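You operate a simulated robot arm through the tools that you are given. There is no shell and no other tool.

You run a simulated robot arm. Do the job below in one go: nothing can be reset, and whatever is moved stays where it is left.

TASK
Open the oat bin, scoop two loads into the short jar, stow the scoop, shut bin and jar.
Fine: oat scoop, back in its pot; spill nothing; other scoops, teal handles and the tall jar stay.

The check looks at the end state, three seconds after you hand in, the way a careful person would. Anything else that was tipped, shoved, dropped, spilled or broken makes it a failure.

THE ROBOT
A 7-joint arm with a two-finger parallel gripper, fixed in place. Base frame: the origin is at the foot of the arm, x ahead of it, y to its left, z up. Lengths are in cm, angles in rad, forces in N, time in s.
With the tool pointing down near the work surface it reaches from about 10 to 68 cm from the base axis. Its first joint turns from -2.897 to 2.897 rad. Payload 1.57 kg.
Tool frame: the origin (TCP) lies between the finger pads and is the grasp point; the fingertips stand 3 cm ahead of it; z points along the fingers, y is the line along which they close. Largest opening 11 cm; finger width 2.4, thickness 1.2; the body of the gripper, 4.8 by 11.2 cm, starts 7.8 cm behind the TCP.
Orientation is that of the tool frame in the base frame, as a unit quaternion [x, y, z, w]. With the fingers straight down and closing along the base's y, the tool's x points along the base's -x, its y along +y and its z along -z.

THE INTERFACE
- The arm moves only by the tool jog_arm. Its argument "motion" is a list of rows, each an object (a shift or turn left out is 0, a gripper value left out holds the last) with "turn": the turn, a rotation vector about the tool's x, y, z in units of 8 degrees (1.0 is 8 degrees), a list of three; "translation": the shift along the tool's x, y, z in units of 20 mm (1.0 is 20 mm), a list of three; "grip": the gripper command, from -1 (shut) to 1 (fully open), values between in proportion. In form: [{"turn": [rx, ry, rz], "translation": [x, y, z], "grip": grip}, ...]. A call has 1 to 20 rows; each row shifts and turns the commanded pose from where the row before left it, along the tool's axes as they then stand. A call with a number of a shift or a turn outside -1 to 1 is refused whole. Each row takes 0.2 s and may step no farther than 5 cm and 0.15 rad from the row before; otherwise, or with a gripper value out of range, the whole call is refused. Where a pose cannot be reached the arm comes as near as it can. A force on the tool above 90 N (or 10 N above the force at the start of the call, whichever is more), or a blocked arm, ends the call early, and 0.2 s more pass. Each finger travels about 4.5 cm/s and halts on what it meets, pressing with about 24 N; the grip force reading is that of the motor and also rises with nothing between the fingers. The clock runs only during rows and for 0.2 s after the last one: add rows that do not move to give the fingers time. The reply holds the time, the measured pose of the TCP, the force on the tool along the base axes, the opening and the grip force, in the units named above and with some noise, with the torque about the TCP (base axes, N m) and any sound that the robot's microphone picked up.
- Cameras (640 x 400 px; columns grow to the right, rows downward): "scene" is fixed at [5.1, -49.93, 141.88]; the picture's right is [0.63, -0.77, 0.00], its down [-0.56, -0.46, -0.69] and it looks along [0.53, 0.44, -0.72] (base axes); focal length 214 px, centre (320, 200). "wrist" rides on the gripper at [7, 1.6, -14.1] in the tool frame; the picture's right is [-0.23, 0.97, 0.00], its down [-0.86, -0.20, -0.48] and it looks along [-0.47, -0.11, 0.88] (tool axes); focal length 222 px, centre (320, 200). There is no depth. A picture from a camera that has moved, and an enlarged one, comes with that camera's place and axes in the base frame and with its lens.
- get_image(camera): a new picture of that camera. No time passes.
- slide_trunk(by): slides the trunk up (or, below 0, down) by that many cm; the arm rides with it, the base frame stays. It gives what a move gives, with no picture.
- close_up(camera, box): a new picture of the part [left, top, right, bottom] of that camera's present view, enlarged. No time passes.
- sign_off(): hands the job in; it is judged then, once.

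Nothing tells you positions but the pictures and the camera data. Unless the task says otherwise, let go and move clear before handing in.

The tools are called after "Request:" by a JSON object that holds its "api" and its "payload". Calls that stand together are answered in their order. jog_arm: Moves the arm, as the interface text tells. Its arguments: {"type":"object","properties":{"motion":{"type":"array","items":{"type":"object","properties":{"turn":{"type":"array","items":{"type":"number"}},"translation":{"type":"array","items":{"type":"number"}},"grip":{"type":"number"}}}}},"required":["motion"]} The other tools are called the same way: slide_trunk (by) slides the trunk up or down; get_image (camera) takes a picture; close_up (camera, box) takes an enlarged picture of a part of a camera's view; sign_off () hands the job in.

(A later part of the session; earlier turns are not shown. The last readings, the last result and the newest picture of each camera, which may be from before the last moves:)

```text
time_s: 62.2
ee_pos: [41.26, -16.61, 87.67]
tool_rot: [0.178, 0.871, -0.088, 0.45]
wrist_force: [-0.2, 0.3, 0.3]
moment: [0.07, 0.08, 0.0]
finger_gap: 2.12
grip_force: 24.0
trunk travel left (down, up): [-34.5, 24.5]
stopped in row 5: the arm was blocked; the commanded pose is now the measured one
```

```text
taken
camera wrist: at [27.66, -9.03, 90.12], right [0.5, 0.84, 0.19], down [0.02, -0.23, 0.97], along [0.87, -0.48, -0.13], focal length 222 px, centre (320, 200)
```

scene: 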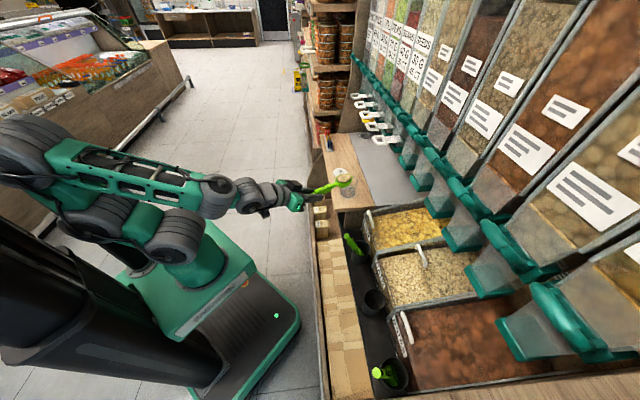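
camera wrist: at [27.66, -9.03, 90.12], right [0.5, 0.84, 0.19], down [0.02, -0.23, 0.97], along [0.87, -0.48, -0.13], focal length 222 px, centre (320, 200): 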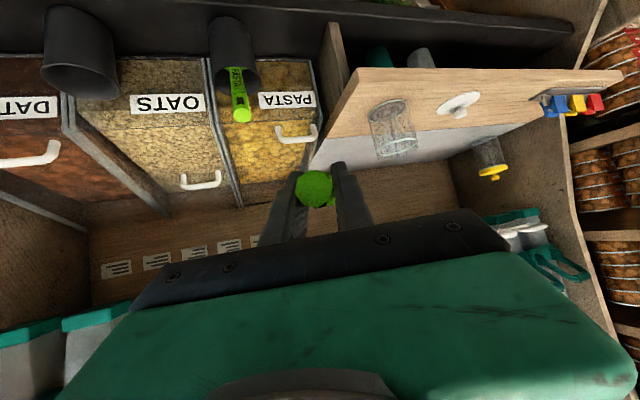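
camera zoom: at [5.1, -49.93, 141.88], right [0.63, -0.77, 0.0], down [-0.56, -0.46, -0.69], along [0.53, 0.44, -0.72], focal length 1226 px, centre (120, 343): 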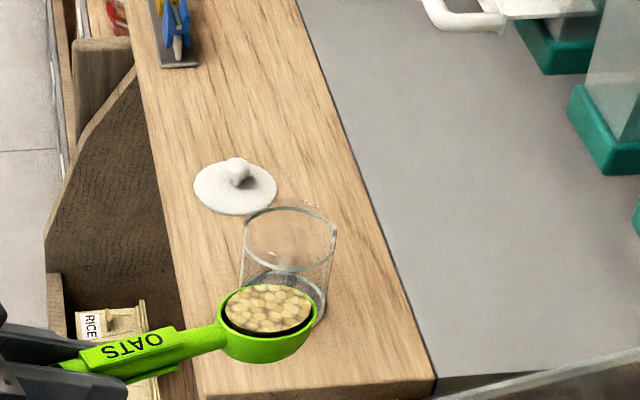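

The arm folded up too close to its mast and was blocked; the scoop is still level with its load intact. I'll extend outward first to unfold, then correct the heading and line up.

Request:
{"api": "jog_arm", "payload": {"motion": [{"translation": [-0.4, 0, 0.2]}, {"translation": [-0.79, 0, 0.42]}, {"translation": [-0.79, 0, 0.42]}, {"translation": [-0.79, 0, 0.42]}, {"translation": [-0.79, 0, 0.42]}, {"translation": [-0.39, 0, 0.22]}, {"turn": [-0.4, 0, -0.28]}, {"turn": [-0.4, 0, -0.28]}, {"turn": [-0.36, 0, -0.27]}, {}]}}

Request:
{"api": "get_image", "payload": {"camera": "scene"}}

Request:
{"api": "close_up", "payload": {"camera": "scene", "box": [320, 140, 410, 220]}}

```text
time_s: 64.4
ee_pos: [48.73, -19.46, 92.37]
tool_rot: [0.086, 0.882, -0.042, 0.462]
wrist_force: [-0.1, -0.3, -1.2]
moment: [0.01, 0.04, 0.0]
finger_gap: 2.16
grip_force: 23.7
trunk travel left (down, up): [-34.5, 24.5]
```

```text
taken
```

scene: 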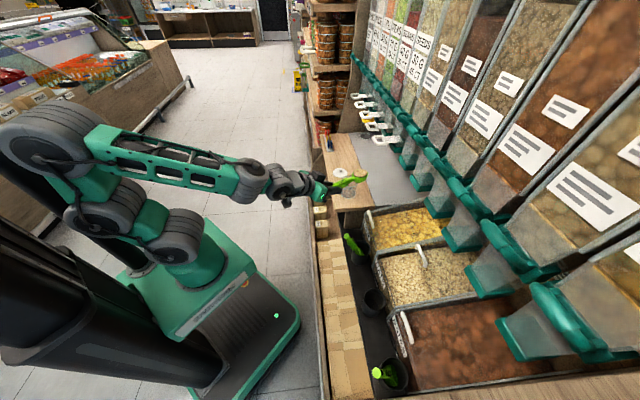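

```text
5.00 times, centred on (365, 180) of scene
camera zoom: at [5.1, -49.93, 141.88], right [0.63, -0.77, 0.0], down [-0.56, -0.46, -0.69], along [0.53, 0.44, -0.72], focal length 1072 px, centre (95, 300)
```

zoom: 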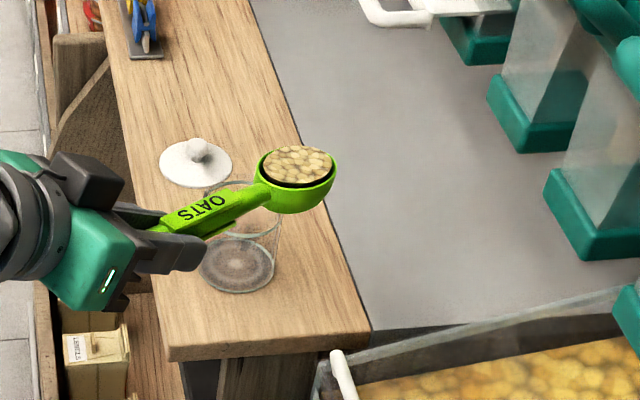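

The arm is unfolded and the heading is right. Next I slide sideways to line up with the jar.

Request:
{"api": "jog_arm", "payload": {"motion": [{"translation": [0, 0.5, 0]}, {"translation": [0, 0.9, 0]}, {"translation": [0, 0.9, 0]}, {"translation": [0, 0.9, 0]}, {"translation": [0, 0.75, 0]}, {"translation": [0, 0.38, 0]}, {}]}}

Request:
{"api": "close_up", "payload": {"camera": "scene", "box": [320, 130, 390, 210]}}

Request:
{"api": "get_image", "payload": {"camera": "wrist"}}

```text
time_s: 66.0
ee_pos: [50.55, -11.03, 92.12]
tool_rot: [0.088, 0.882, -0.044, 0.461]
wrist_force: [-0.8, -0.5, -0.2]
moment: [-0.02, 0.09, -0.01]
finger_gap: 2.13
grip_force: 24.1
trunk travel left (down, up): [-34.5, 24.5]
```

```text
5.00 times, centred on (355, 170) of scene
camera zoom: at [5.1, -49.93, 141.88], right [0.63, -0.77, 0.0], down [-0.56, -0.46, -0.69], along [0.53, 0.44, -0.72], focal length 1072 px, centre (145, 350)
```

zoom: 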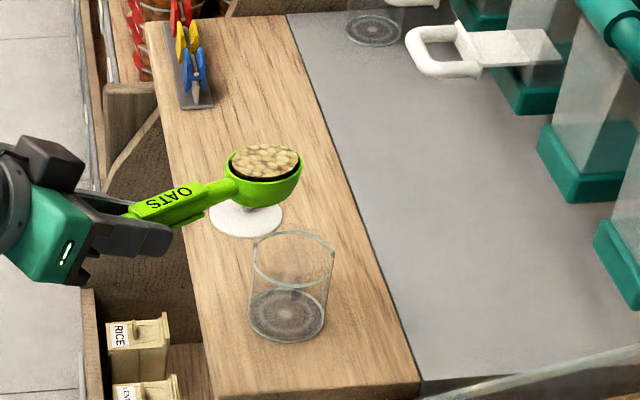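

```text
taken
camera wrist: at [35.57, -6.37, 94.51], right [0.32, 0.93, 0.19], down [0.05, -0.22, 0.97], along [0.95, -0.3, -0.12], focal length 222 px, centre (320, 200)
```

wrist: 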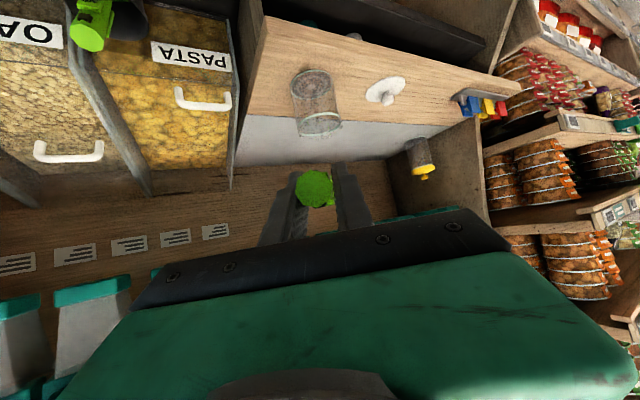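

The scoop is in line with the jar to within a millimetre or two. I'm tilting slightly and lowering the lip to just above the jar mouth.

Request:
{"api": "jog_arm", "payload": {"motion": [{"turn": [0, 0.6, 0]}, {"turn": [0, 0.65, 0]}, {"translation": [0.2, 0, 0.4]}, {"translation": [0.32, 0, 0.62]}, {"translation": [0.3, 0, 0.55]}, {"translation": [0.15, 0, 0.29]}, {}]}}

Request:
{"api": "close_up", "payload": {"camera": "scene", "box": [320, 130, 390, 210]}}

Request:
{"api": "close_up", "payload": {"camera": "wrist", "box": [240, 40, 400, 220]}}

```text
time_s: 67.6
ee_pos: [51.72, -11.26, 88.29]
tool_rot: [0.091, 0.918, -0.036, 0.384]
wrist_force: [0.1, -0.4, -1.3]
moment: [0.02, 0.08, 0.02]
finger_gap: 2.16
grip_force: 23.8
trunk travel left (down, up): [-34.5, 24.5]
```

```text
5.00 times, centred on (355, 170) of scene
camera zoom: at [5.1, -49.93, 141.88], right [0.63, -0.77, 0.0], down [-0.56, -0.46, -0.69], along [0.53, 0.44, -0.72], focal length 1072 px, centre (145, 350)
```

zoom: 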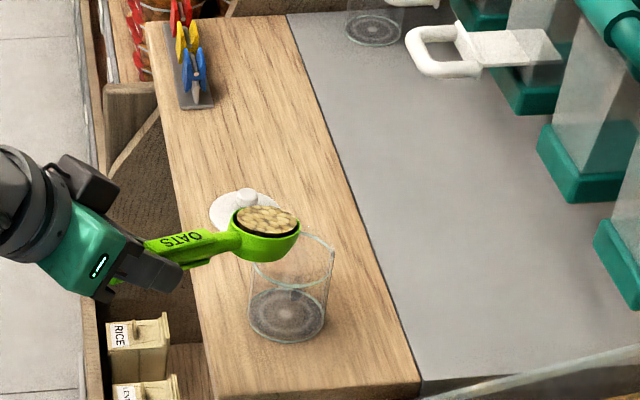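

```text
2.22 times, centred on (320, 130) of wrist
camera zoom: at [37.44, -6.77, 93.22], right [0.35, 0.92, 0.17], down [0.22, -0.25, 0.94], along [0.91, -0.29, -0.29], focal length 494 px, centre (320, 356)
```

zoom: 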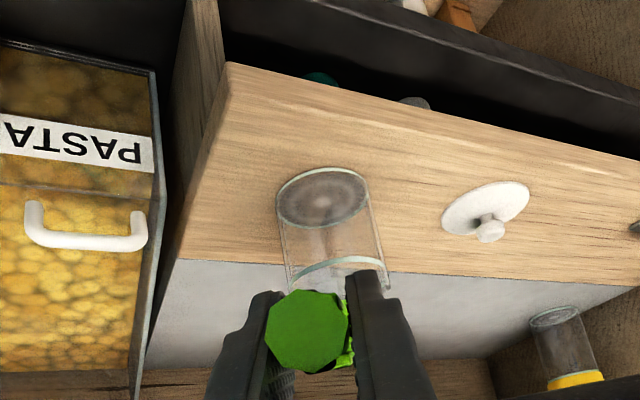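

The lip is centred about 5 cm above the jar mouth. I'm pouring slowly while keeping the lip over the opening.

Request:
{"api": "jog_arm", "payload": {"motion": [{"translation": [-0.505, 0, -0.12], "turn": [0, 0.725, 0]}, {"translation": [-0.505, 0, -0.12], "turn": [0, 0.725, 0]}, {"translation": [-0.505, 0, -0.12], "turn": [0, 0.725, 0]}, {}]}}

Request:
{"api": "close_up", "payload": {"camera": "scene", "box": [320, 130, 390, 210]}}

```text
time_s: 68.6
ee_pos: [53.39, -11.72, 90.66]
tool_rot: [0.096, 0.966, -0.021, 0.24]
wrist_force: [0.4, -0.2, 0.0]
moment: [0.03, 0.04, -0.03]
finger_gap: 2.14
grip_force: 23.8
trunk travel left (down, up): [-34.5, 24.5]
```

```text
5.00 times, centred on (355, 170) of scene
camera zoom: at [5.1, -49.93, 141.88], right [0.63, -0.77, 0.0], down [-0.56, -0.46, -0.69], along [0.53, 0.44, -0.72], focal length 1072 px, centre (145, 350)
```

zoom: 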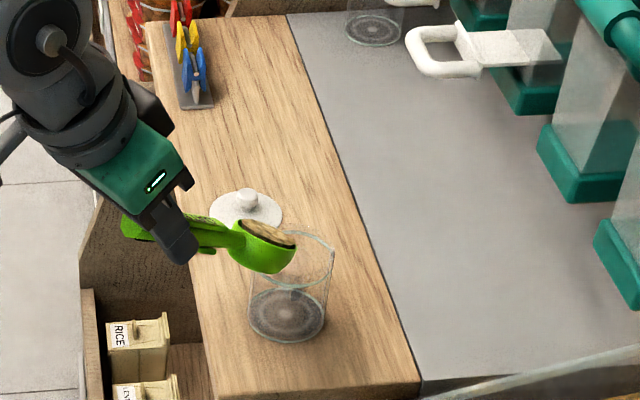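

The oats are starting to slide toward the lip, which sits over the mouth. Continuing to tilt.

Request:
{"api": "jog_arm", "payload": {"motion": [{"translation": [-0.4, 0, -0.144], "turn": [0, 0.47, 0]}, {"translation": [-0.4, 0, -0.144], "turn": [0, 0.47, 0]}, {}, {"translation": [-0.4, 0, -0.144], "turn": [0, 0.47, 0]}, {"translation": [-0.4, 0, -0.144], "turn": [0, 0.47, 0]}, {}, {}]}}

Request:
{"api": "close_up", "payload": {"camera": "scene", "box": [320, 130, 390, 210]}}

Request:
{"api": "get_image", "payload": {"camera": "wrist"}}

```text
time_s: 70.2
ee_pos: [56.0, -12.23, 93.13]
tool_rot: [0.098, 0.989, -0.009, 0.112]
wrist_force: [0.3, 0.3, 7.0]
moment: [-0.14, -0.67, 0.02]
finger_gap: 2.17
grip_force: 24.0
trunk travel left (down, up): [-34.5, 24.5]
```

```text
5.00 times, centred on (355, 170) of scene
camera zoom: at [5.1, -49.93, 141.88], right [0.63, -0.77, 0.0], down [-0.56, -0.46, -0.69], along [0.53, 0.44, -0.72], focal length 1072 px, centre (145, 350)
```

zoom: 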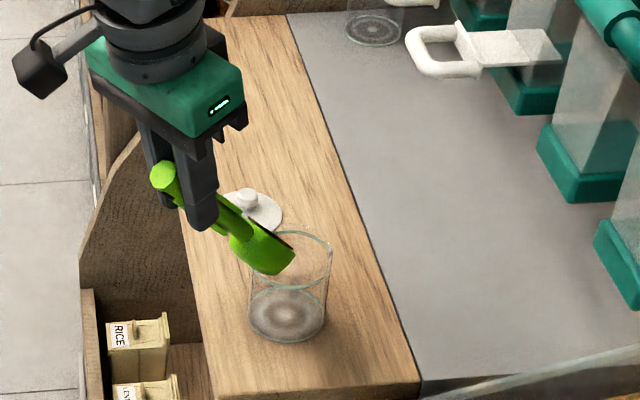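

```text
taken
camera wrist: at [46.6, -8.65, 105.32], right [0.41, 0.91, 0.05], down [0.67, -0.34, 0.66], along [0.62, -0.23, -0.75], focal length 222 px, centre (320, 200)
```

wrist: 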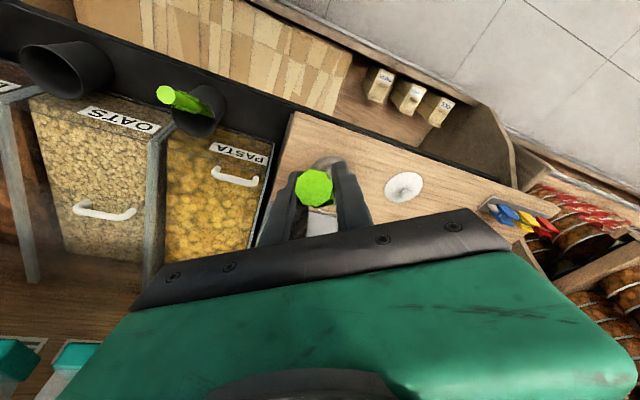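

The bowl's underside is resting on the jar's near rim at about 7 N. I'm raising it 1.5 cm right away.

Request:
{"api": "jog_arm", "payload": {"motion": [{"translation": [-0.05, 0, -0.35]}, {"translation": [-0.1, 0, -0.4]}, {}]}}

Request:
{"api": "close_up", "payload": {"camera": "scene", "box": [325, 150, 375, 205]}}

Request:
{"api": "close_up", "payload": {"camera": "wrist", "box": [260, 110, 420, 230]}}

```text
time_s: 71.0
ee_pos: [56.05, -12.01, 94.59]
tool_rot: [0.097, 0.989, -0.009, 0.111]
wrist_force: [0.9, 0.4, -1.5]
moment: [0.05, 0.01, -0.03]
finger_gap: 2.14
grip_force: 24.2
trunk travel left (down, up): [-34.5, 24.5]
```

```text
7.27 times, centred on (350, 178) of scene
camera zoom: at [5.1, -49.93, 141.88], right [0.63, -0.77, 0.0], down [-0.56, -0.46, -0.69], along [0.53, 0.44, -0.72], focal length 1560 px, centre (102, 364)
```

zoom: 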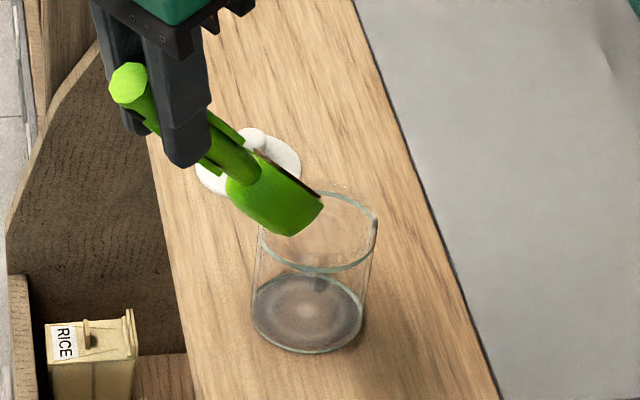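

```text
3.33 times, centred on (340, 170) of wrist
camera zoom: at [46.67, -8.62, 106.8], right [0.41, 0.91, 0.05], down [0.67, -0.34, 0.66], along [0.62, -0.23, -0.75], focal length 740 px, centre (253, 300)
```

zoom: 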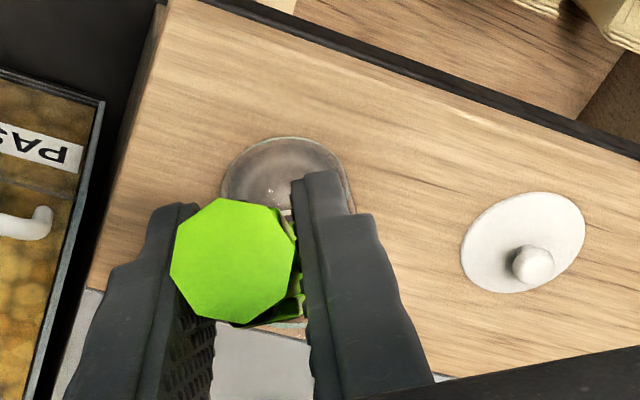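

The jar hasn't moved and no oats have spilled. With more clearance I continue tilting to about 60°.

Request:
{"api": "jog_arm", "payload": {"motion": [{"translation": [-0.46, 0, -0.13], "turn": [0, 0.47, 0]}, {"translation": [-0.46, 0, -0.13], "turn": [0, 0.47, 0]}, {"translation": [-0.46, 0, -0.13], "turn": [0, 0.47, 0]}, {"translation": [-0.46, 0, -0.13], "turn": [0, 0.47, 0]}, {}, {}]}}

Request:
{"api": "close_up", "payload": {"camera": "scene", "box": [325, 150, 375, 205]}}

Request:
{"api": "close_up", "payload": {"camera": "wrist", "box": [260, 110, 420, 230]}}

```text
time_s: 72.4
ee_pos: [59.43, -12.71, 96.12]
tool_rot: [0.097, 0.995, 0.004, -0.018]
wrist_force: [0.4, -0.1, -0.8]
moment: [0.0, 0.02, -0.01]
finger_gap: 2.15
grip_force: 24.5
trunk travel left (down, up): [-34.5, 24.5]
```

```text
7.27 times, centred on (350, 178) of scene
camera zoom: at [5.1, -49.93, 141.88], right [0.63, -0.77, 0.0], down [-0.56, -0.46, -0.69], along [0.53, 0.44, -0.72], focal length 1560 px, centre (102, 364)
```

zoom: 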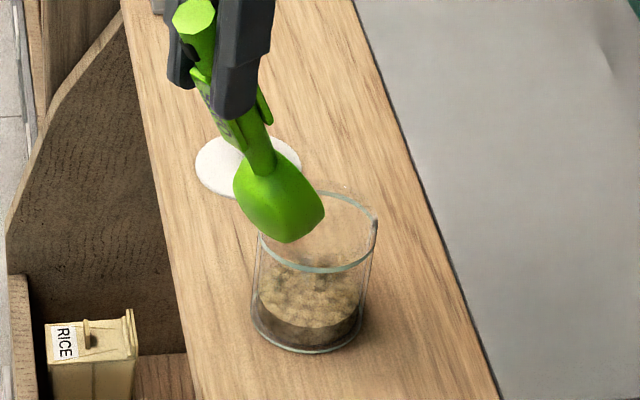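

```text
3.33 times, centred on (340, 170) of wrist
camera zoom: at [53.54, -9.99, 110.52], right [0.41, 0.91, -0.01], down [0.82, -0.37, 0.44], along [0.4, -0.19, -0.9], focal length 740 px, centre (253, 300)
```

zoom: 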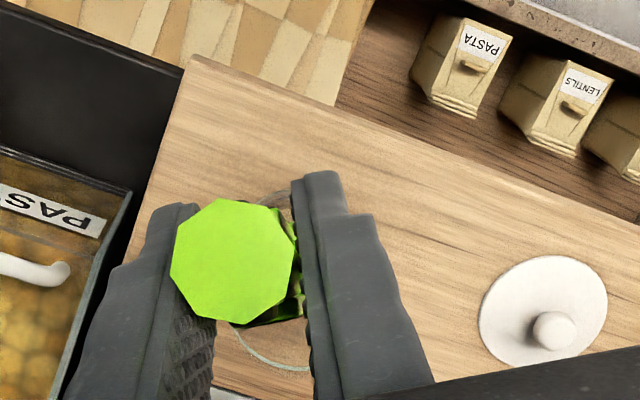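

The first load has dropped into the jar. I'll tilt a little further to empty the bowl completely, and wait a moment.

Request:
{"api": "jog_arm", "payload": {"motion": [{"translation": [-0.49, 0, -0.25], "turn": [0, 0.5, 0]}, {"translation": [-0.49, 0, -0.25], "turn": [0, 0.5, 0]}, {"translation": [-0.49, 0, -0.25], "turn": [0, 0.5, 0]}, {}, {}, {}]}}

Request:
{"api": "close_up", "payload": {"camera": "scene", "box": [325, 150, 375, 205]}}

Request:
{"api": "get_image", "payload": {"camera": "wrist"}}

```text
time_s: 73.8
ee_pos: [60.43, -13.01, 96.05]
tool_rot: [0.097, 0.988, 0.015, -0.123]
wrist_force: [-1.3, -0.5, -0.4]
moment: [0.02, -0.01, -0.04]
finger_gap: 2.15
grip_force: 24.0
out of reach, approached as far as the arm can: row 3
trunk travel left (down, up): [-34.5, 24.5]
```

```text
7.27 times, centred on (350, 178) of scene
camera zoom: at [5.1, -49.93, 141.88], right [0.63, -0.77, 0.0], down [-0.56, -0.46, -0.69], along [0.53, 0.44, -0.72], focal length 1560 px, centre (102, 364)
```

zoom: 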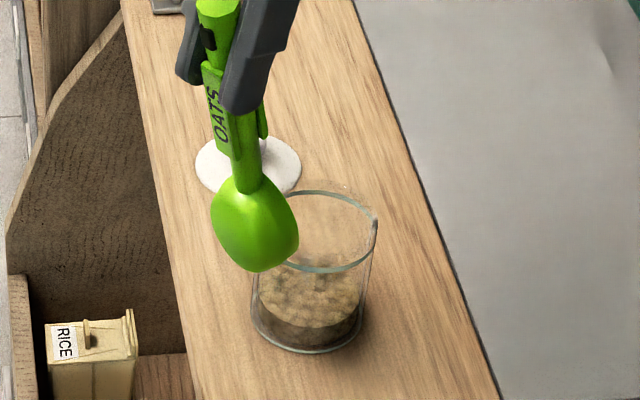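

```text
taken
camera wrist: at [57.55, -10.84, 111.46], right [0.41, 0.91, -0.05], down [0.89, -0.38, 0.25], along [0.21, -0.15, -0.97], focal length 222 px, centre (320, 200)
```

wrist: 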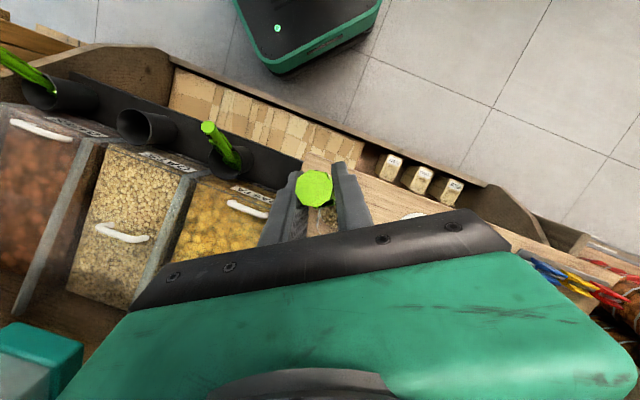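

The arm reached its limit at the last bit of tilt, but the jar holds the oats and I see none on the counter. I'm lifting away and checking the bowl is empty.

Request:
{"api": "jog_arm", "payload": {"motion": [{"turn": [0, -0.5, 0], "translation": [0.3, 0, -0.3]}, {"turn": [0, -0.5, 0], "translation": [0.3, 0, -0.4]}, {"turn": [0, -0.8, 0], "translation": [0.4, 0, -0.4]}, {"turn": [0, -0.8, 0], "translation": [0.4, 0, -0.4]}, {}]}}

Request:
{"api": "close_up", "payload": {"camera": "scene", "box": [320, 140, 380, 210]}}

```text
time_s: 75.0
ee_pos: [58.15, -12.42, 99.39]
tool_rot: [0.097, 0.994, -0.004, 0.058]
wrist_force: [-0.3, 0.1, -0.6]
moment: [0.02, 0.03, 0.0]
finger_gap: 2.16
grip_force: 23.8
trunk travel left (down, up): [-34.5, 24.5]
```

```text
5.71 times, centred on (350, 175) of scene
camera zoom: at [5.1, -49.93, 141.88], right [0.63, -0.77, 0.0], down [-0.56, -0.46, -0.69], along [0.53, 0.44, -0.72], focal length 1226 px, centre (149, 343)
```

zoom: 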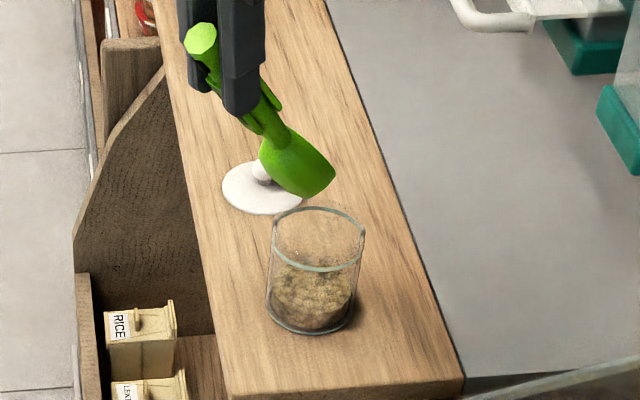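

The first load is in: the jar is about a third full and the bowl is empty. Heading back to the oat bin for the second load.

Request:
{"api": "jog_arm", "payload": {"motion": [{"turn": [0.097, 0, 0.834]}, {"turn": [0.097, 0, 0.834]}, {"turn": [0.097, 0, 0.834]}, {"turn": [0.097, 0, 0.834]}, {"turn": [0.097, 0, 0.834]}, {"translation": [0, -1, 0]}, {"translation": [0, -1, 0]}, {"translation": [0, -1, 0]}, {"translation": [0, -1, 0]}, {"translation": [0, -1, 0]}, {"translation": [0, -1, 0]}, {"translation": [0, -1, 0]}, {"translation": [0, -1, 0]}, {"translation": [0, -1, 0]}, {"translation": [0, -1, 0]}, {"translation": [0, -1, 0]}, {"translation": [0, -1, 0]}, {"translation": [0, -1, 0]}, {"translation": [0, -1, 0]}]}}

Request:
{"api": "get_image", "payload": {"camera": "scene"}}

Request:
{"api": "close_up", "payload": {"camera": "scene", "box": [350, 210, 480, 310]}}

```text
time_s: 79.0
ee_pos: [38.26, -32.33, 99.2]
tool_rot: [0.382, 0.923, -0.021, 0.052]
wrist_force: [-0.7, 0.6, -0.6]
moment: [0.02, 0.0, 0.0]
finger_gap: 2.14
grip_force: 24.0
trunk travel left (down, up): [-34.5, 24.5]
```

```text
taken
```

scene: 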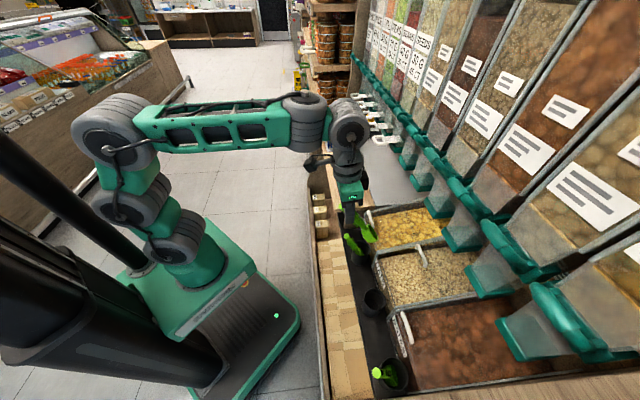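

```text
4.00 times, centred on (415, 260) of scene
camera zoom: at [5.1, -49.93, 141.88], right [0.63, -0.77, 0.0], down [-0.56, -0.46, -0.69], along [0.53, 0.44, -0.72], focal length 858 px, centre (-60, -40)
```

zoom: 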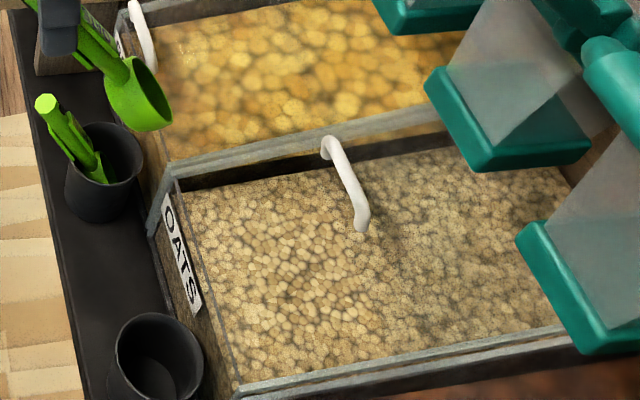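

The oats look undisturbed, so I'll repeat the same scoop at the same place.

Request:
{"api": "jog_arm", "payload": {"motion": [{"translation": [-0.61, -0.444, 0.99]}, {"translation": [-0.61, -0.444, 0.99]}, {"translation": [-0.61, -0.444, 0.99]}, {"translation": [-0.61, -0.444, 0.99]}, {"translation": [-0.61, -0.444, 0.99]}, {"translation": [-0.61, -0.444, 0.99]}, {"translation": [-0.61, -0.444, 0.99]}, {"translation": [-0.61, -0.444, 0.99], "turn": [0, -0.46, 0]}, {}]}}

Request:
{"api": "close_up", "payload": {"camera": "scene", "box": [350, 210, 480, 310]}}

```text
time_s: 81.0
ee_pos: [41.54, -45.54, 84.49]
tool_rot: [0.379, 0.921, -0.032, 0.083]
wrist_force: [-0.3, 0.2, -0.5]
moment: [0.02, 0.03, 0.02]
finger_gap: 2.12
grip_force: 24.0
trunk travel left (down, up): [-34.5, 24.5]
```

```text
4.00 times, centred on (415, 260) of scene
camera zoom: at [5.1, -49.93, 141.88], right [0.63, -0.77, 0.0], down [-0.56, -0.46, -0.69], along [0.53, 0.44, -0.72], focal length 858 px, centre (-60, -40)
```

zoom: 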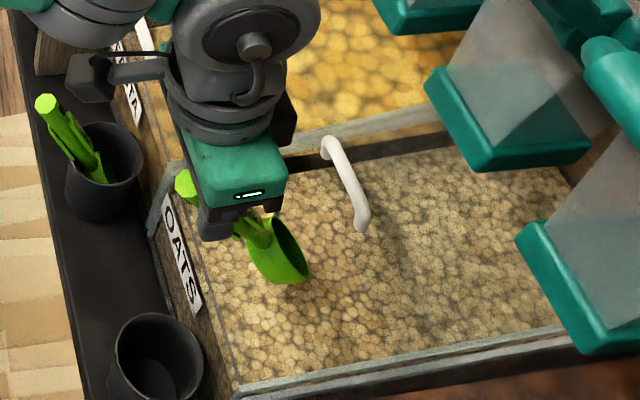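

I'm in the same start position as before. Lowering in, driving forward and curling.

Request:
{"api": "jog_arm", "payload": {"motion": [{"translation": [0.152, 0, 0.84]}, {"translation": [0.152, 0, 0.84]}, {"translation": [0.152, 0, 0.84]}, {"translation": [0.152, 0, 0.84]}, {"translation": [0.152, 0, 0.84]}, {}, {"translation": [-0.43, 0, 0.56], "turn": [0, -0.31, 0]}, {"translation": [-0.43, 0, 0.56], "turn": [0, -0.31, 0]}, {}, {"translation": [0.72, 0, -0.02], "turn": [0, -0.94, 0]}, {"translation": [0.5, 0, -0.35], "turn": [0, -0.94, 0]}, {}]}}

Request:
{"api": "close_up", "payload": {"camera": "scene", "box": [350, 210, 480, 310]}}

```text
time_s: 83.6
ee_pos: [41.26, -45.15, 74.24]
tool_rot: [0.368, 0.892, -0.097, 0.242]
wrist_force: [-0.2, 0.6, 0.1]
moment: [0.04, 0.04, 0.0]
finger_gap: 2.12
grip_force: 23.8
trunk travel left (down, up): [-34.5, 24.5]
```

```text
4.00 times, centred on (415, 260) of scene
camera zoom: at [5.1, -49.93, 141.88], right [0.63, -0.77, 0.0], down [-0.56, -0.46, -0.69], along [0.53, 0.44, -0.72], focal length 858 px, centre (-60, -40)
```

zoom: 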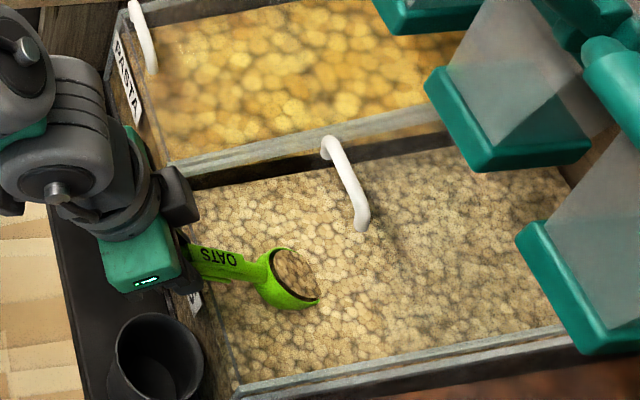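

The bowl is filled again, so I'm curling to level and lifting.

Request:
{"api": "jog_arm", "payload": {"motion": [{"translation": [0.69, 0, -0.2], "turn": [0, -0.95, 0]}, {"translation": [0.5, 0, -0.25], "turn": [0, -0.95, 0]}, {"translation": [0, 0, -0.1], "turn": [0, -0.4, 0]}, {"translation": [-0.07, 0, -0.6], "turn": [0, -0.7, 0]}, {"translation": [-0.3, 0, -0.3], "turn": [0, -0.6, 0]}, {"translation": [-0.4, 0, -0.25]}, {"translation": [-0.5, 0, -0.3]}, {}]}}

Request:
{"api": "close_up", "payload": {"camera": "scene", "box": [350, 210, 480, 310]}}

```text
time_s: 85.4
ee_pos: [38.65, -42.32, 77.64]
tool_rot: [0.332, 0.804, -0.186, 0.456]
wrist_force: [0.4, -0.1, -0.7]
moment: [0.06, 0.08, -0.02]
finger_gap: 2.16
grip_force: 24.0
trunk travel left (down, up): [-34.5, 24.5]
```

```text
4.00 times, centred on (415, 260) of scene
camera zoom: at [5.1, -49.93, 141.88], right [0.63, -0.77, 0.0], down [-0.56, -0.46, -0.69], along [0.53, 0.44, -0.72], focal length 858 px, centre (-60, -40)
```

zoom: 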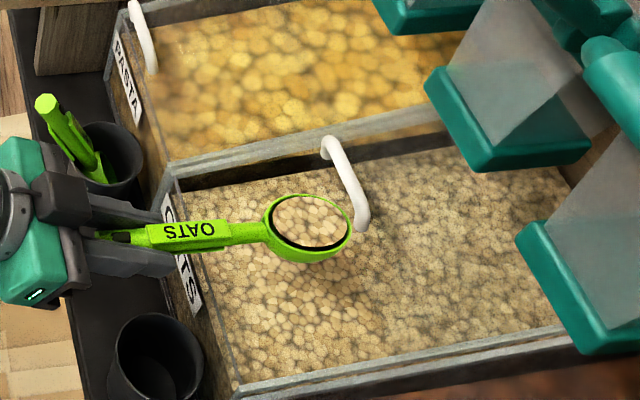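

The second full load is level. I'm lifting and drawing back less than last time so the arm doesn't fold up, then turning toward the jar.

Request:
{"api": "jog_arm", "payload": {"motion": [{"translation": [-0.25, 0, -0.35]}, {"translation": [-0.5, 0, -0.65]}, {"translation": [-0.62, 0, -0.74]}, {"translation": [-0.62, 0, -0.74]}, {"translation": [-0.62, 0, -0.74]}, {"translation": [-0.62, 0, -0.74]}, {"translation": [-0.62, 0, -0.74]}, {"translation": [-0.62, 0, -0.74]}, {"translation": [-0.4, 0, -0.45]}, {}, {"turn": [-0.35, 0, -0.21]}, {"turn": [-0.68, 0, -0.41]}, {"turn": [-0.68, 0, -0.41]}, {"turn": [-0.68, 0, -0.41]}, {"turn": [-0.68, 0, -0.41]}, {"turn": [-0.5, 0, -0.3]}, {}]}}

Request:
{"api": "close_up", "payload": {"camera": "scene", "box": [320, 170, 480, 290]}}

```text
time_s: 89.0
ee_pos: [35.08, -39.0, 92.06]
tool_rot: [0.086, 0.866, -0.048, 0.49]
wrist_force: [-0.1, 0.3, 0.0]
moment: [0.0, 0.03, 0.0]
finger_gap: 2.14
grip_force: 23.4
trunk travel left (down, up): [-34.5, 24.5]
```

```text
3.33 times, centred on (400, 230) of scene
camera zoom: at [5.1, -49.93, 141.88], right [0.63, -0.77, 0.0], down [-0.56, -0.46, -0.69], along [0.53, 0.44, -0.72], focal length 715 px, centre (53, 100)
```

zoom: 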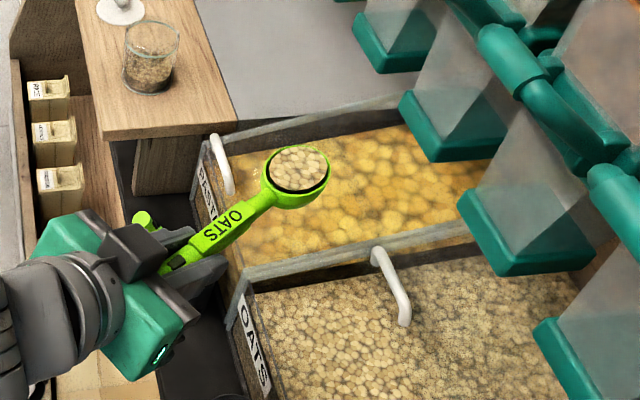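

The load is steady. Translating over to the jar in a straight line.

Request:
{"api": "jog_arm", "payload": {"motion": [{"translation": [-0.08, 0.45, 0.13]}, {"translation": [-0.15, 0.9, 0.25]}, {"translation": [-0.15, 0.9, 0.25]}, {"translation": [-0.15, 0.9, 0.25]}, {"translation": [-0.15, 0.9, 0.25]}, {"translation": [-0.15, 0.9, 0.25]}, {"translation": [-0.15, 0.9, 0.25]}, {"translation": [-0.15, 0.9, 0.25]}, {"translation": [-0.15, 0.9, 0.25]}, {"translation": [-0.15, 0.9, 0.25]}, {"translation": [-0.15, 0.9, 0.25]}, {"translation": [-0.15, 0.9, 0.25]}, {"translation": [-0.15, 0.9, 0.25]}, {"translation": [-0.15, 0.9, 0.25]}, {"translation": [-0.15, 0.9, 0.25]}, {"translation": [-0.15, 0.9, 0.25]}, {"translation": [-0.15, 0.9, 0.25]}, {"translation": [-0.06, 0.37, 0.1]}, {}]}}

Request:
{"api": "close_up", "payload": {"camera": "scene", "box": [320, 130, 390, 210]}}

```text
time_s: 93.0
ee_pos: [50.74, -11.1, 92.05]
tool_rot: [0.087, 0.866, -0.048, 0.49]
wrist_force: [0.1, 0.0, -1.2]
moment: [0.01, 0.05, -0.03]
finger_gap: 2.12
grip_force: 24.2
trunk travel left (down, up): [-34.5, 24.5]
```

```text
5.00 times, centred on (355, 170) of scene
camera zoom: at [5.1, -49.93, 141.88], right [0.63, -0.77, 0.0], down [-0.56, -0.46, -0.69], along [0.53, 0.44, -0.72], focal length 1072 px, centre (145, 350)
```

zoom: 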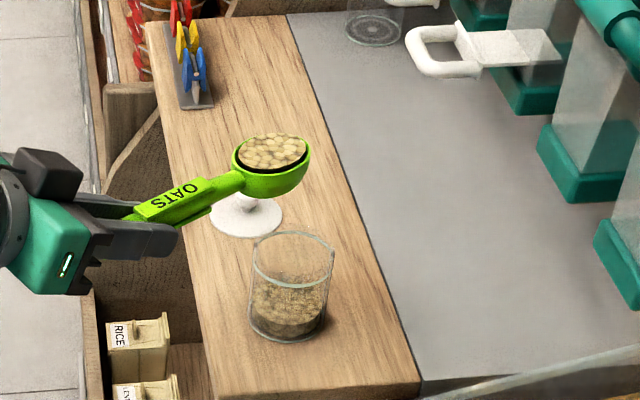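

Same start pose as the first pour. I'm tilting and lowering the lip over the mouth, a bit higher than last time.

Request:
{"api": "jog_arm", "payload": {"motion": [{"turn": [0, 0.6, 0]}, {"turn": [0, 0.6, 0]}, {"turn": [0, 0.5, 0]}, {"translation": [0.25, 0, 0.48]}, {"translation": [0.25, 0, 0.48]}, {"translation": [0.25, 0, 0.48]}, {}, {"translation": [-0.505, 0, -0.12], "turn": [0, 0.725, 0]}, {"translation": [-0.505, 0, -0.12], "turn": [0, 0.725, 0]}, {"translation": [-0.505, 0, -0.12], "turn": [0, 0.725, 0]}, {}]}}

Request:
{"api": "close_up", "payload": {"camera": "scene", "box": [320, 130, 390, 210]}}

```text
time_s: 95.4
ee_pos: [53.7, -11.79, 91.48]
tool_rot: [0.097, 0.966, -0.023, 0.24]
wrist_force: [0.6, 0.2, -0.6]
moment: [-0.01, 0.09, 0.0]
finger_gap: 2.15
grip_force: 23.8
trunk travel left (down, up): [-34.5, 24.5]
```

```text
5.00 times, centred on (355, 170) of scene
camera zoom: at [5.1, -49.93, 141.88], right [0.63, -0.77, 0.0], down [-0.56, -0.46, -0.69], along [0.53, 0.44, -0.72], focal length 1072 px, centre (145, 350)
```

zoom: 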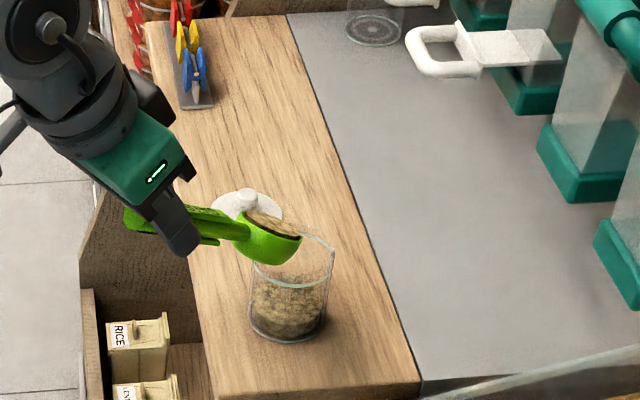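

Aligned. Continuing the slow pour with the extra clearance.

Request:
{"api": "jog_arm", "payload": {"motion": [{"translation": [-0.44, 0, -0.277], "turn": [0, 0.47, 0]}, {"translation": [-0.44, 0, -0.277], "turn": [0, 0.47, 0]}, {"translation": [-0.44, 0, -0.277], "turn": [0, 0.47, 0]}, {"translation": [-0.44, 0, -0.277], "turn": [0, 0.47, 0]}, {}, {"translation": [-0.46, 0, -0.13], "turn": [0, 0.47, 0]}, {"translation": [-0.46, 0, -0.13], "turn": [0, 0.47, 0]}, {"translation": [-0.46, 0, -0.13], "turn": [0, 0.47, 0]}, {"translation": [-0.46, 0, -0.13], "turn": [0, 0.47, 0]}, {}, {}]}}

Request:
{"api": "close_up", "payload": {"camera": "scene", "box": [325, 150, 375, 205]}}

```text
time_s: 97.8
ee_pos: [59.39, -12.89, 96.49]
tool_rot: [0.101, 0.995, 0.002, -0.018]
wrist_force: [0.3, 0.1, -1.6]
moment: [-0.02, 0.01, -0.03]
finger_gap: 2.12
grip_force: 25.2
trunk travel left (down, up): [-34.5, 24.5]
```

```text
7.27 times, centred on (350, 178) of scene
camera zoom: at [5.1, -49.93, 141.88], right [0.63, -0.77, 0.0], down [-0.56, -0.46, -0.69], along [0.53, 0.44, -0.72], focal length 1560 px, centre (102, 364)
```

zoom: 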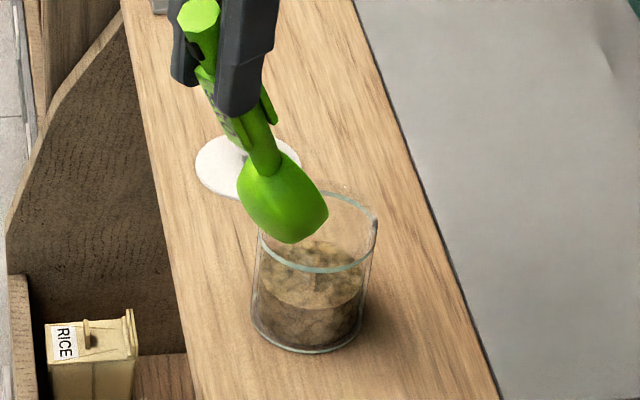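

The second load is in. One slight extra tilt to empty the bowl, then I lift away and turn back.

Request:
{"api": "jog_arm", "payload": {"motion": [{"translation": [-0.45, 0, -0.25], "turn": [0, 0.5, 0]}, {}, {}, {"turn": [0, -0.5, 0], "translation": [0.3, 0, -0.5]}, {"turn": [0, -0.5, 0], "translation": [0.4, 0, -0.5]}, {"turn": [0, -0.6, 0], "translation": [0.4, 0, -0.4]}, {}]}}

Request:
{"api": "close_up", "payload": {"camera": "scene", "box": [320, 140, 380, 210]}}

Request:
{"api": "get_image", "payload": {"camera": "wrist"}}

```text
time_s: 99.4
ee_pos: [58.16, -12.65, 99.73]
tool_rot: [0.099, 0.993, -0.006, 0.059]
wrist_force: [-0.5, 0.3, 0.2]
moment: [-0.01, -0.02, 0.0]
finger_gap: 2.15
grip_force: 24.1
trunk travel left (down, up): [-34.5, 24.5]
```

```text
5.71 times, centred on (350, 175) of scene
camera zoom: at [5.1, -49.93, 141.88], right [0.63, -0.77, 0.0], down [-0.56, -0.46, -0.69], along [0.53, 0.44, -0.72], focal length 1226 px, centre (149, 343)
```

zoom: 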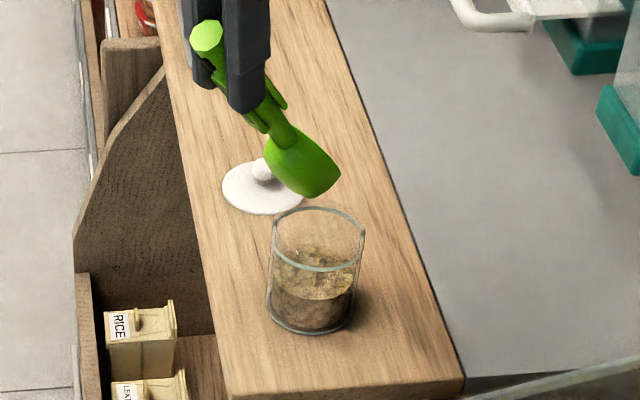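

```text
taken
camera wrist: at [50.17, -9.47, 112.84], right [0.41, 0.91, 0.03], down [0.74, -0.35, 0.58], along [0.53, -0.22, -0.82], focal length 222 px, centre (320, 200)
```

wrist: 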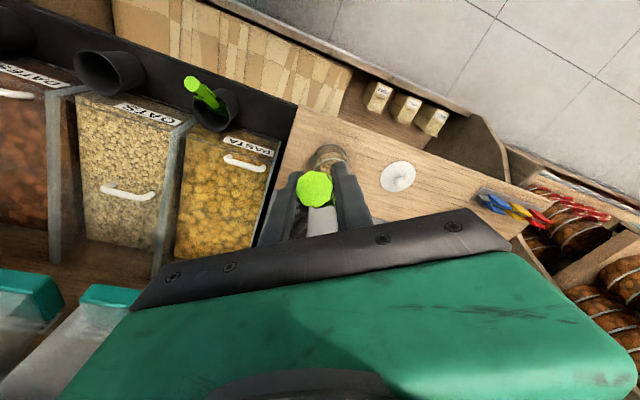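

Both loads are in the jar with nothing spilled. Next is returning the scoop to its pot: turning back and traversing to the bins.

Request:
{"api": "jog_arm", "payload": {"motion": [{"turn": [0.1, 0, 0.83]}, {"turn": [0.1, 0, 0.83]}, {"turn": [0.1, 0, 0.83]}, {"turn": [0.1, 0, 0.83]}, {"turn": [0.1, 0, 0.83]}, {"translation": [0, -1, 0]}, {"translation": [0, -1, 0]}, {"translation": [0, -1, 0]}, {"translation": [0, -1, 0]}, {"translation": [0, -1, 0]}, {"translation": [0, -1, 0]}, {"translation": [0, -1, 0]}, {"translation": [0, -1, 0]}, {"translation": [0, -1, 0]}, {"translation": [0, -1, 0]}, {"translation": [0, -1, 0]}, {"translation": [0, -1, 0]}, {"translation": [0, -1, 0]}, {"translation": [0, -1, 0]}]}}

```text
time_s: 103.4
ee_pos: [38.53, -32.61, 99.71]
tool_rot: [0.382, 0.922, -0.023, 0.053]
wrist_force: [0.2, 0.4, -0.3]
moment: [-0.03, 0.02, 0.0]
finger_gap: 2.14
grip_force: 24.2
trunk travel left (down, up): [-34.5, 24.5]
```

Straightening the scoop to its original pose and moving to hover above the empty oat pot.

Request:
{"api": "jog_arm", "payload": {"motion": [{"turn": [0, 0.83, 0]}, {"translation": [-0.396, -0.946, 0.8]}, {"translation": [-0.396, -0.946, 0.8]}, {"translation": [-0.396, -0.946, 0.8]}, {"translation": [-0.396, -0.946, 0.8]}, {"translation": [-0.396, -0.946, 0.8]}, {"translation": [-0.396, -0.946, 0.8]}, {}]}}

Request:
{"api": "get_image", "payload": {"camera": "wrist"}}

Request:
{"api": "close_up", "payload": {"camera": "scene", "box": [330, 220, 430, 330]}}

```text
time_s: 105.2
ee_pos: [33.65, -43.87, 89.82]
tool_rot: [0.382, 0.924, 0.0, 0.001]
wrist_force: [-0.1, 0.2, -0.5]
moment: [0.06, 0.01, -0.01]
finger_gap: 2.16
grip_force: 23.7
trunk travel left (down, up): [-34.5, 24.5]
```

```text
taken
camera wrist: at [30.04, -37.87, 103.96], right [0.85, 0.53, 0.0], down [0.46, -0.74, 0.48], along [0.25, -0.41, -0.88], focal length 222 px, centre (320, 200)
```

wrist: 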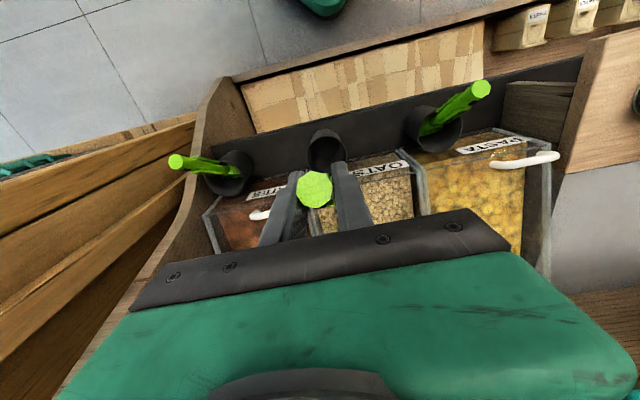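

```text
3.64 times, centred on (380, 275) of scene
camera zoom: at [5.1, -49.93, 141.88], right [0.63, -0.77, 0.0], down [-0.56, -0.46, -0.69], along [0.53, 0.44, -0.72], focal length 780 px, centre (102, -73)
```

zoom: 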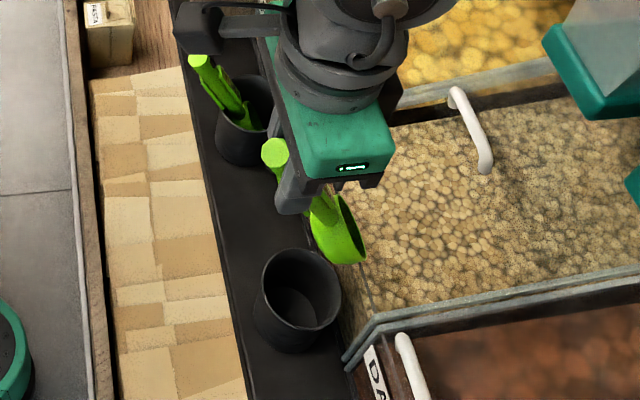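

The scoop's angle in the hand matches what it was when I lifted it out. I'll descend to the exact lifted-out position to compare before inserting.

Request:
{"api": "jog_arm", "payload": {"motion": [{"translation": [-0.05, -0.01, 0.71]}, {"translation": [-0.05, -0.01, 0.71]}, {"translation": [-0.05, -0.01, 0.71]}, {}]}}

Request:
{"api": "close_up", "payload": {"camera": "scene", "box": [330, 200, 450, 330]}}

Request:
{"api": "close_up", "payload": {"camera": "wrist", "box": [240, 110, 430, 250]}}

```text
time_s: 106.2
ee_pos: [33.93, -44.41, 85.9]
tool_rot: [0.382, 0.924, 0.0, 0.001]
wrist_force: [-0.2, 0.5, -0.5]
moment: [-0.01, -0.01, -0.01]
finger_gap: 2.15
grip_force: 24.0
trunk travel left (down, up): [-34.5, 24.5]
```

```text
3.08 times, centred on (390, 265) of scene
camera zoom: at [5.1, -49.93, 141.88], right [0.63, -0.77, 0.0], down [-0.56, -0.46, -0.69], along [0.53, 0.44, -0.72], focal length 660 px, centre (105, 0)
```

zoom: 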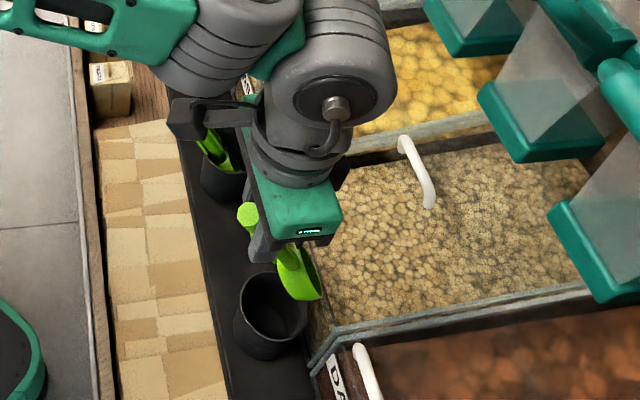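

```text
2.86 times, centred on (335, 180) of wrist
camera zoom: at [30.27, -38.21, 99.82], right [0.85, 0.53, 0.0], down [0.46, -0.74, 0.48], along [0.25, -0.41, -0.88], focal length 635 px, centre (277, 257)
```

zoom: 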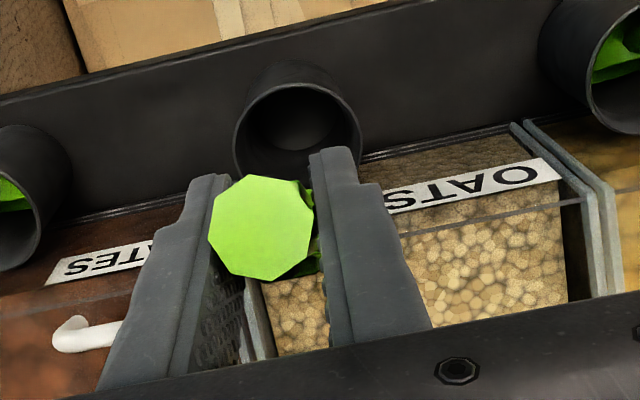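

The bowl has swung about 3° outward in the grip since pickup. I'll compensate with a small counter-turn, re-centre to the original grasp position and lower partway.

Request:
{"api": "jog_arm", "payload": {"motion": [{"turn": [0, 0.37, 0], "translation": [0.15, 0.2, 0]}, {}, {"translation": [0, 0, 0.7]}, {"translation": [0, 0, 0.7]}, {"translation": [0, 0, 0.6]}, {}]}}

Request:
{"api": "close_up", "payload": {"camera": "scene", "box": [340, 240, 420, 330]}}

Request:
{"api": "close_up", "payload": {"camera": "wrist", "box": [240, 110, 430, 250]}}

```text
time_s: 107.6
ee_pos: [34.0, -43.48, 81.62]
tool_rot: [0.382, 0.924, 0.009, -0.024]
wrist_force: [0.7, 0.0, -0.1]
moment: [0.0, 0.0, 0.01]
finger_gap: 2.13
grip_force: 23.9
trunk travel left (down, up): [-34.5, 24.5]
```

```text
4.44 times, centred on (380, 285) of scene
camera zoom: at [5.1, -49.93, 141.88], right [0.63, -0.77, 0.0], down [-0.56, -0.46, -0.69], along [0.53, 0.44, -0.72], focal length 953 px, centre (53, -178)
```

zoom: 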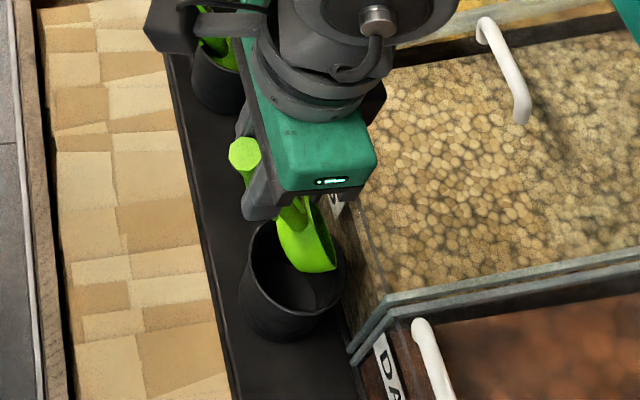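

```text
2.86 times, centred on (335, 180) of wrist
camera zoom: at [30.81, -38.1, 96.15], right [0.85, 0.53, -0.01], down [0.48, -0.76, 0.43], along [0.22, -0.37, -0.9], focal length 635 px, centre (277, 257)
```

zoom: 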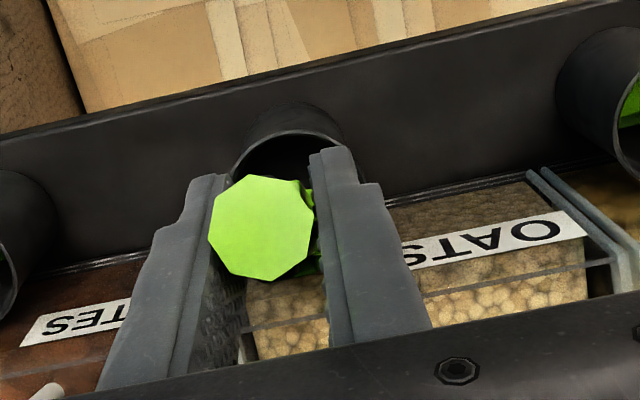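

Aligned over the pot. Lowering in small steps and watching for contact.

Request:
{"api": "jog_arm", "payload": {"motion": [{"translation": [-0.135, -0.125, 0]}, {"translation": [-0.025, 0, 0.5]}, {"translation": [-0.025, 0, 0.5]}, {"translation": [-0.025, 0, 0.5]}, {"translation": [-0.025, 0, 0.5]}, {}]}}

Request:
{"api": "close_up", "payload": {"camera": "scene", "box": [340, 240, 420, 330]}}

```text
time_s: 109.0
ee_pos: [34.01, -43.99, 77.69]
tool_rot: [0.382, 0.924, 0.01, -0.023]
wrist_force: [-1.1, -0.5, -0.8]
moment: [-0.02, 0.03, -0.01]
finger_gap: 2.14
grip_force: 24.2
trunk travel left (down, up): [-34.5, 24.5]
```

```text
4.44 times, centred on (380, 285) of scene
camera zoom: at [5.1, -49.93, 141.88], right [0.63, -0.77, 0.0], down [-0.56, -0.46, -0.69], along [0.53, 0.44, -0.72], focal length 953 px, centre (53, -178)
```

zoom: 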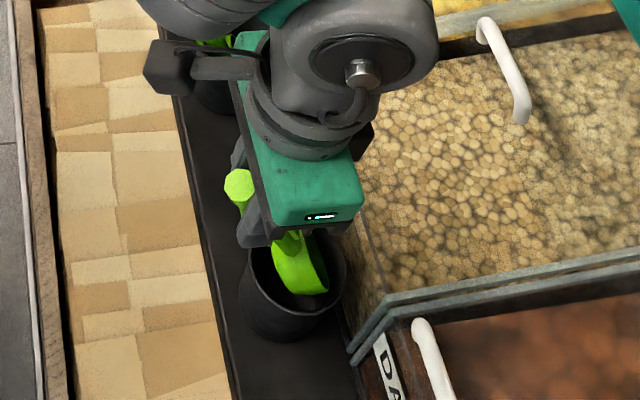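

The bowl is entering the pot cleanly. Continuing down.

Request:
{"api": "jog_arm", "payload": {"motion": [{"translation": [-0.025, 0, 0.5]}, {"translation": [-0.025, 0, 0.5]}, {"translation": [-0.025, 0, 0.5]}, {"translation": [-0.025, 0, 0.5]}, {}]}}

Request:
{"api": "close_up", "payload": {"camera": "scene", "box": [340, 240, 420, 330]}}

```text
time_s: 110.2
ee_pos: [34.01, -43.99, 73.77]
tool_rot: [0.383, 0.923, 0.011, -0.023]
wrist_force: [-4.0, -0.3, 0.2]
moment: [-0.03, 0.63, -0.22]
finger_gap: 2.14
grip_force: 24.4
trunk travel left (down, up): [-34.5, 24.5]
```

```text
4.44 times, centred on (380, 285) of scene
camera zoom: at [5.1, -49.93, 141.88], right [0.63, -0.77, 0.0], down [-0.56, -0.46, -0.69], along [0.53, 0.44, -0.72], focal length 953 px, centre (53, -178)
```

zoom: 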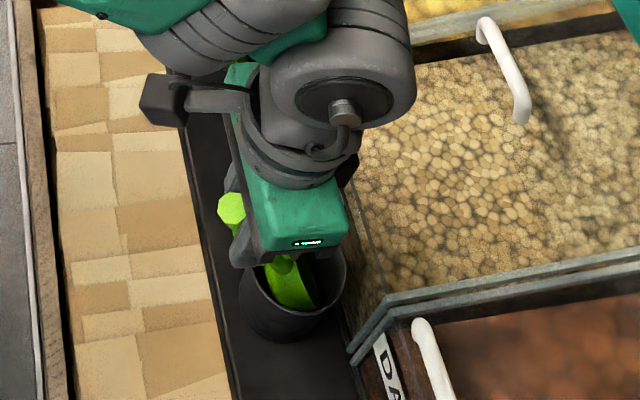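

There's light side contact of about 4 N with the pot wall. I'm easing slightly away and lowering the last 2 cm.

Request:
{"api": "jog_arm", "payload": {"motion": [{"translation": [0.08, -0.07, 0.2]}, {"translation": [-0.01, 0, 0.3]}, {"translation": [-0.01, 0, 0.3]}, {"translation": [-0.01, 0, 0.25]}, {}]}}

Request:
{"api": "close_up", "payload": {"camera": "scene", "box": [340, 240, 420, 330]}}

```text
time_s: 111.4
ee_pos: [33.68, -44.11, 71.74]
tool_rot: [0.382, 0.924, 0.009, -0.022]
wrist_force: [-0.8, 1.0, 10.2]
moment: [-0.3, -0.32, -0.01]
finger_gap: 2.12
grip_force: 24.1
trunk travel left (down, up): [-34.5, 24.5]
```

```text
4.44 times, centred on (380, 285) of scene
camera zoom: at [5.1, -49.93, 141.88], right [0.63, -0.77, 0.0], down [-0.56, -0.46, -0.69], along [0.53, 0.44, -0.72], focal length 953 px, centre (53, -178)
```

zoom: 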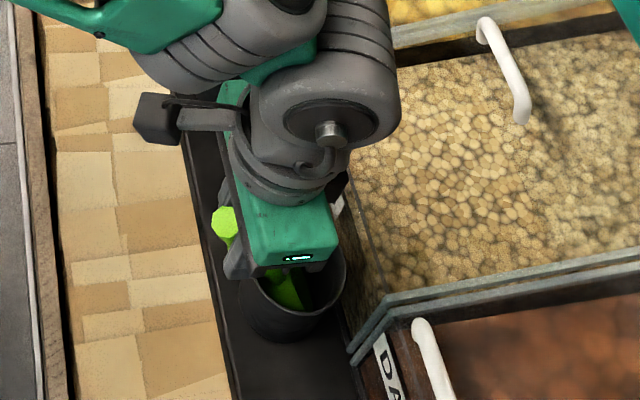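

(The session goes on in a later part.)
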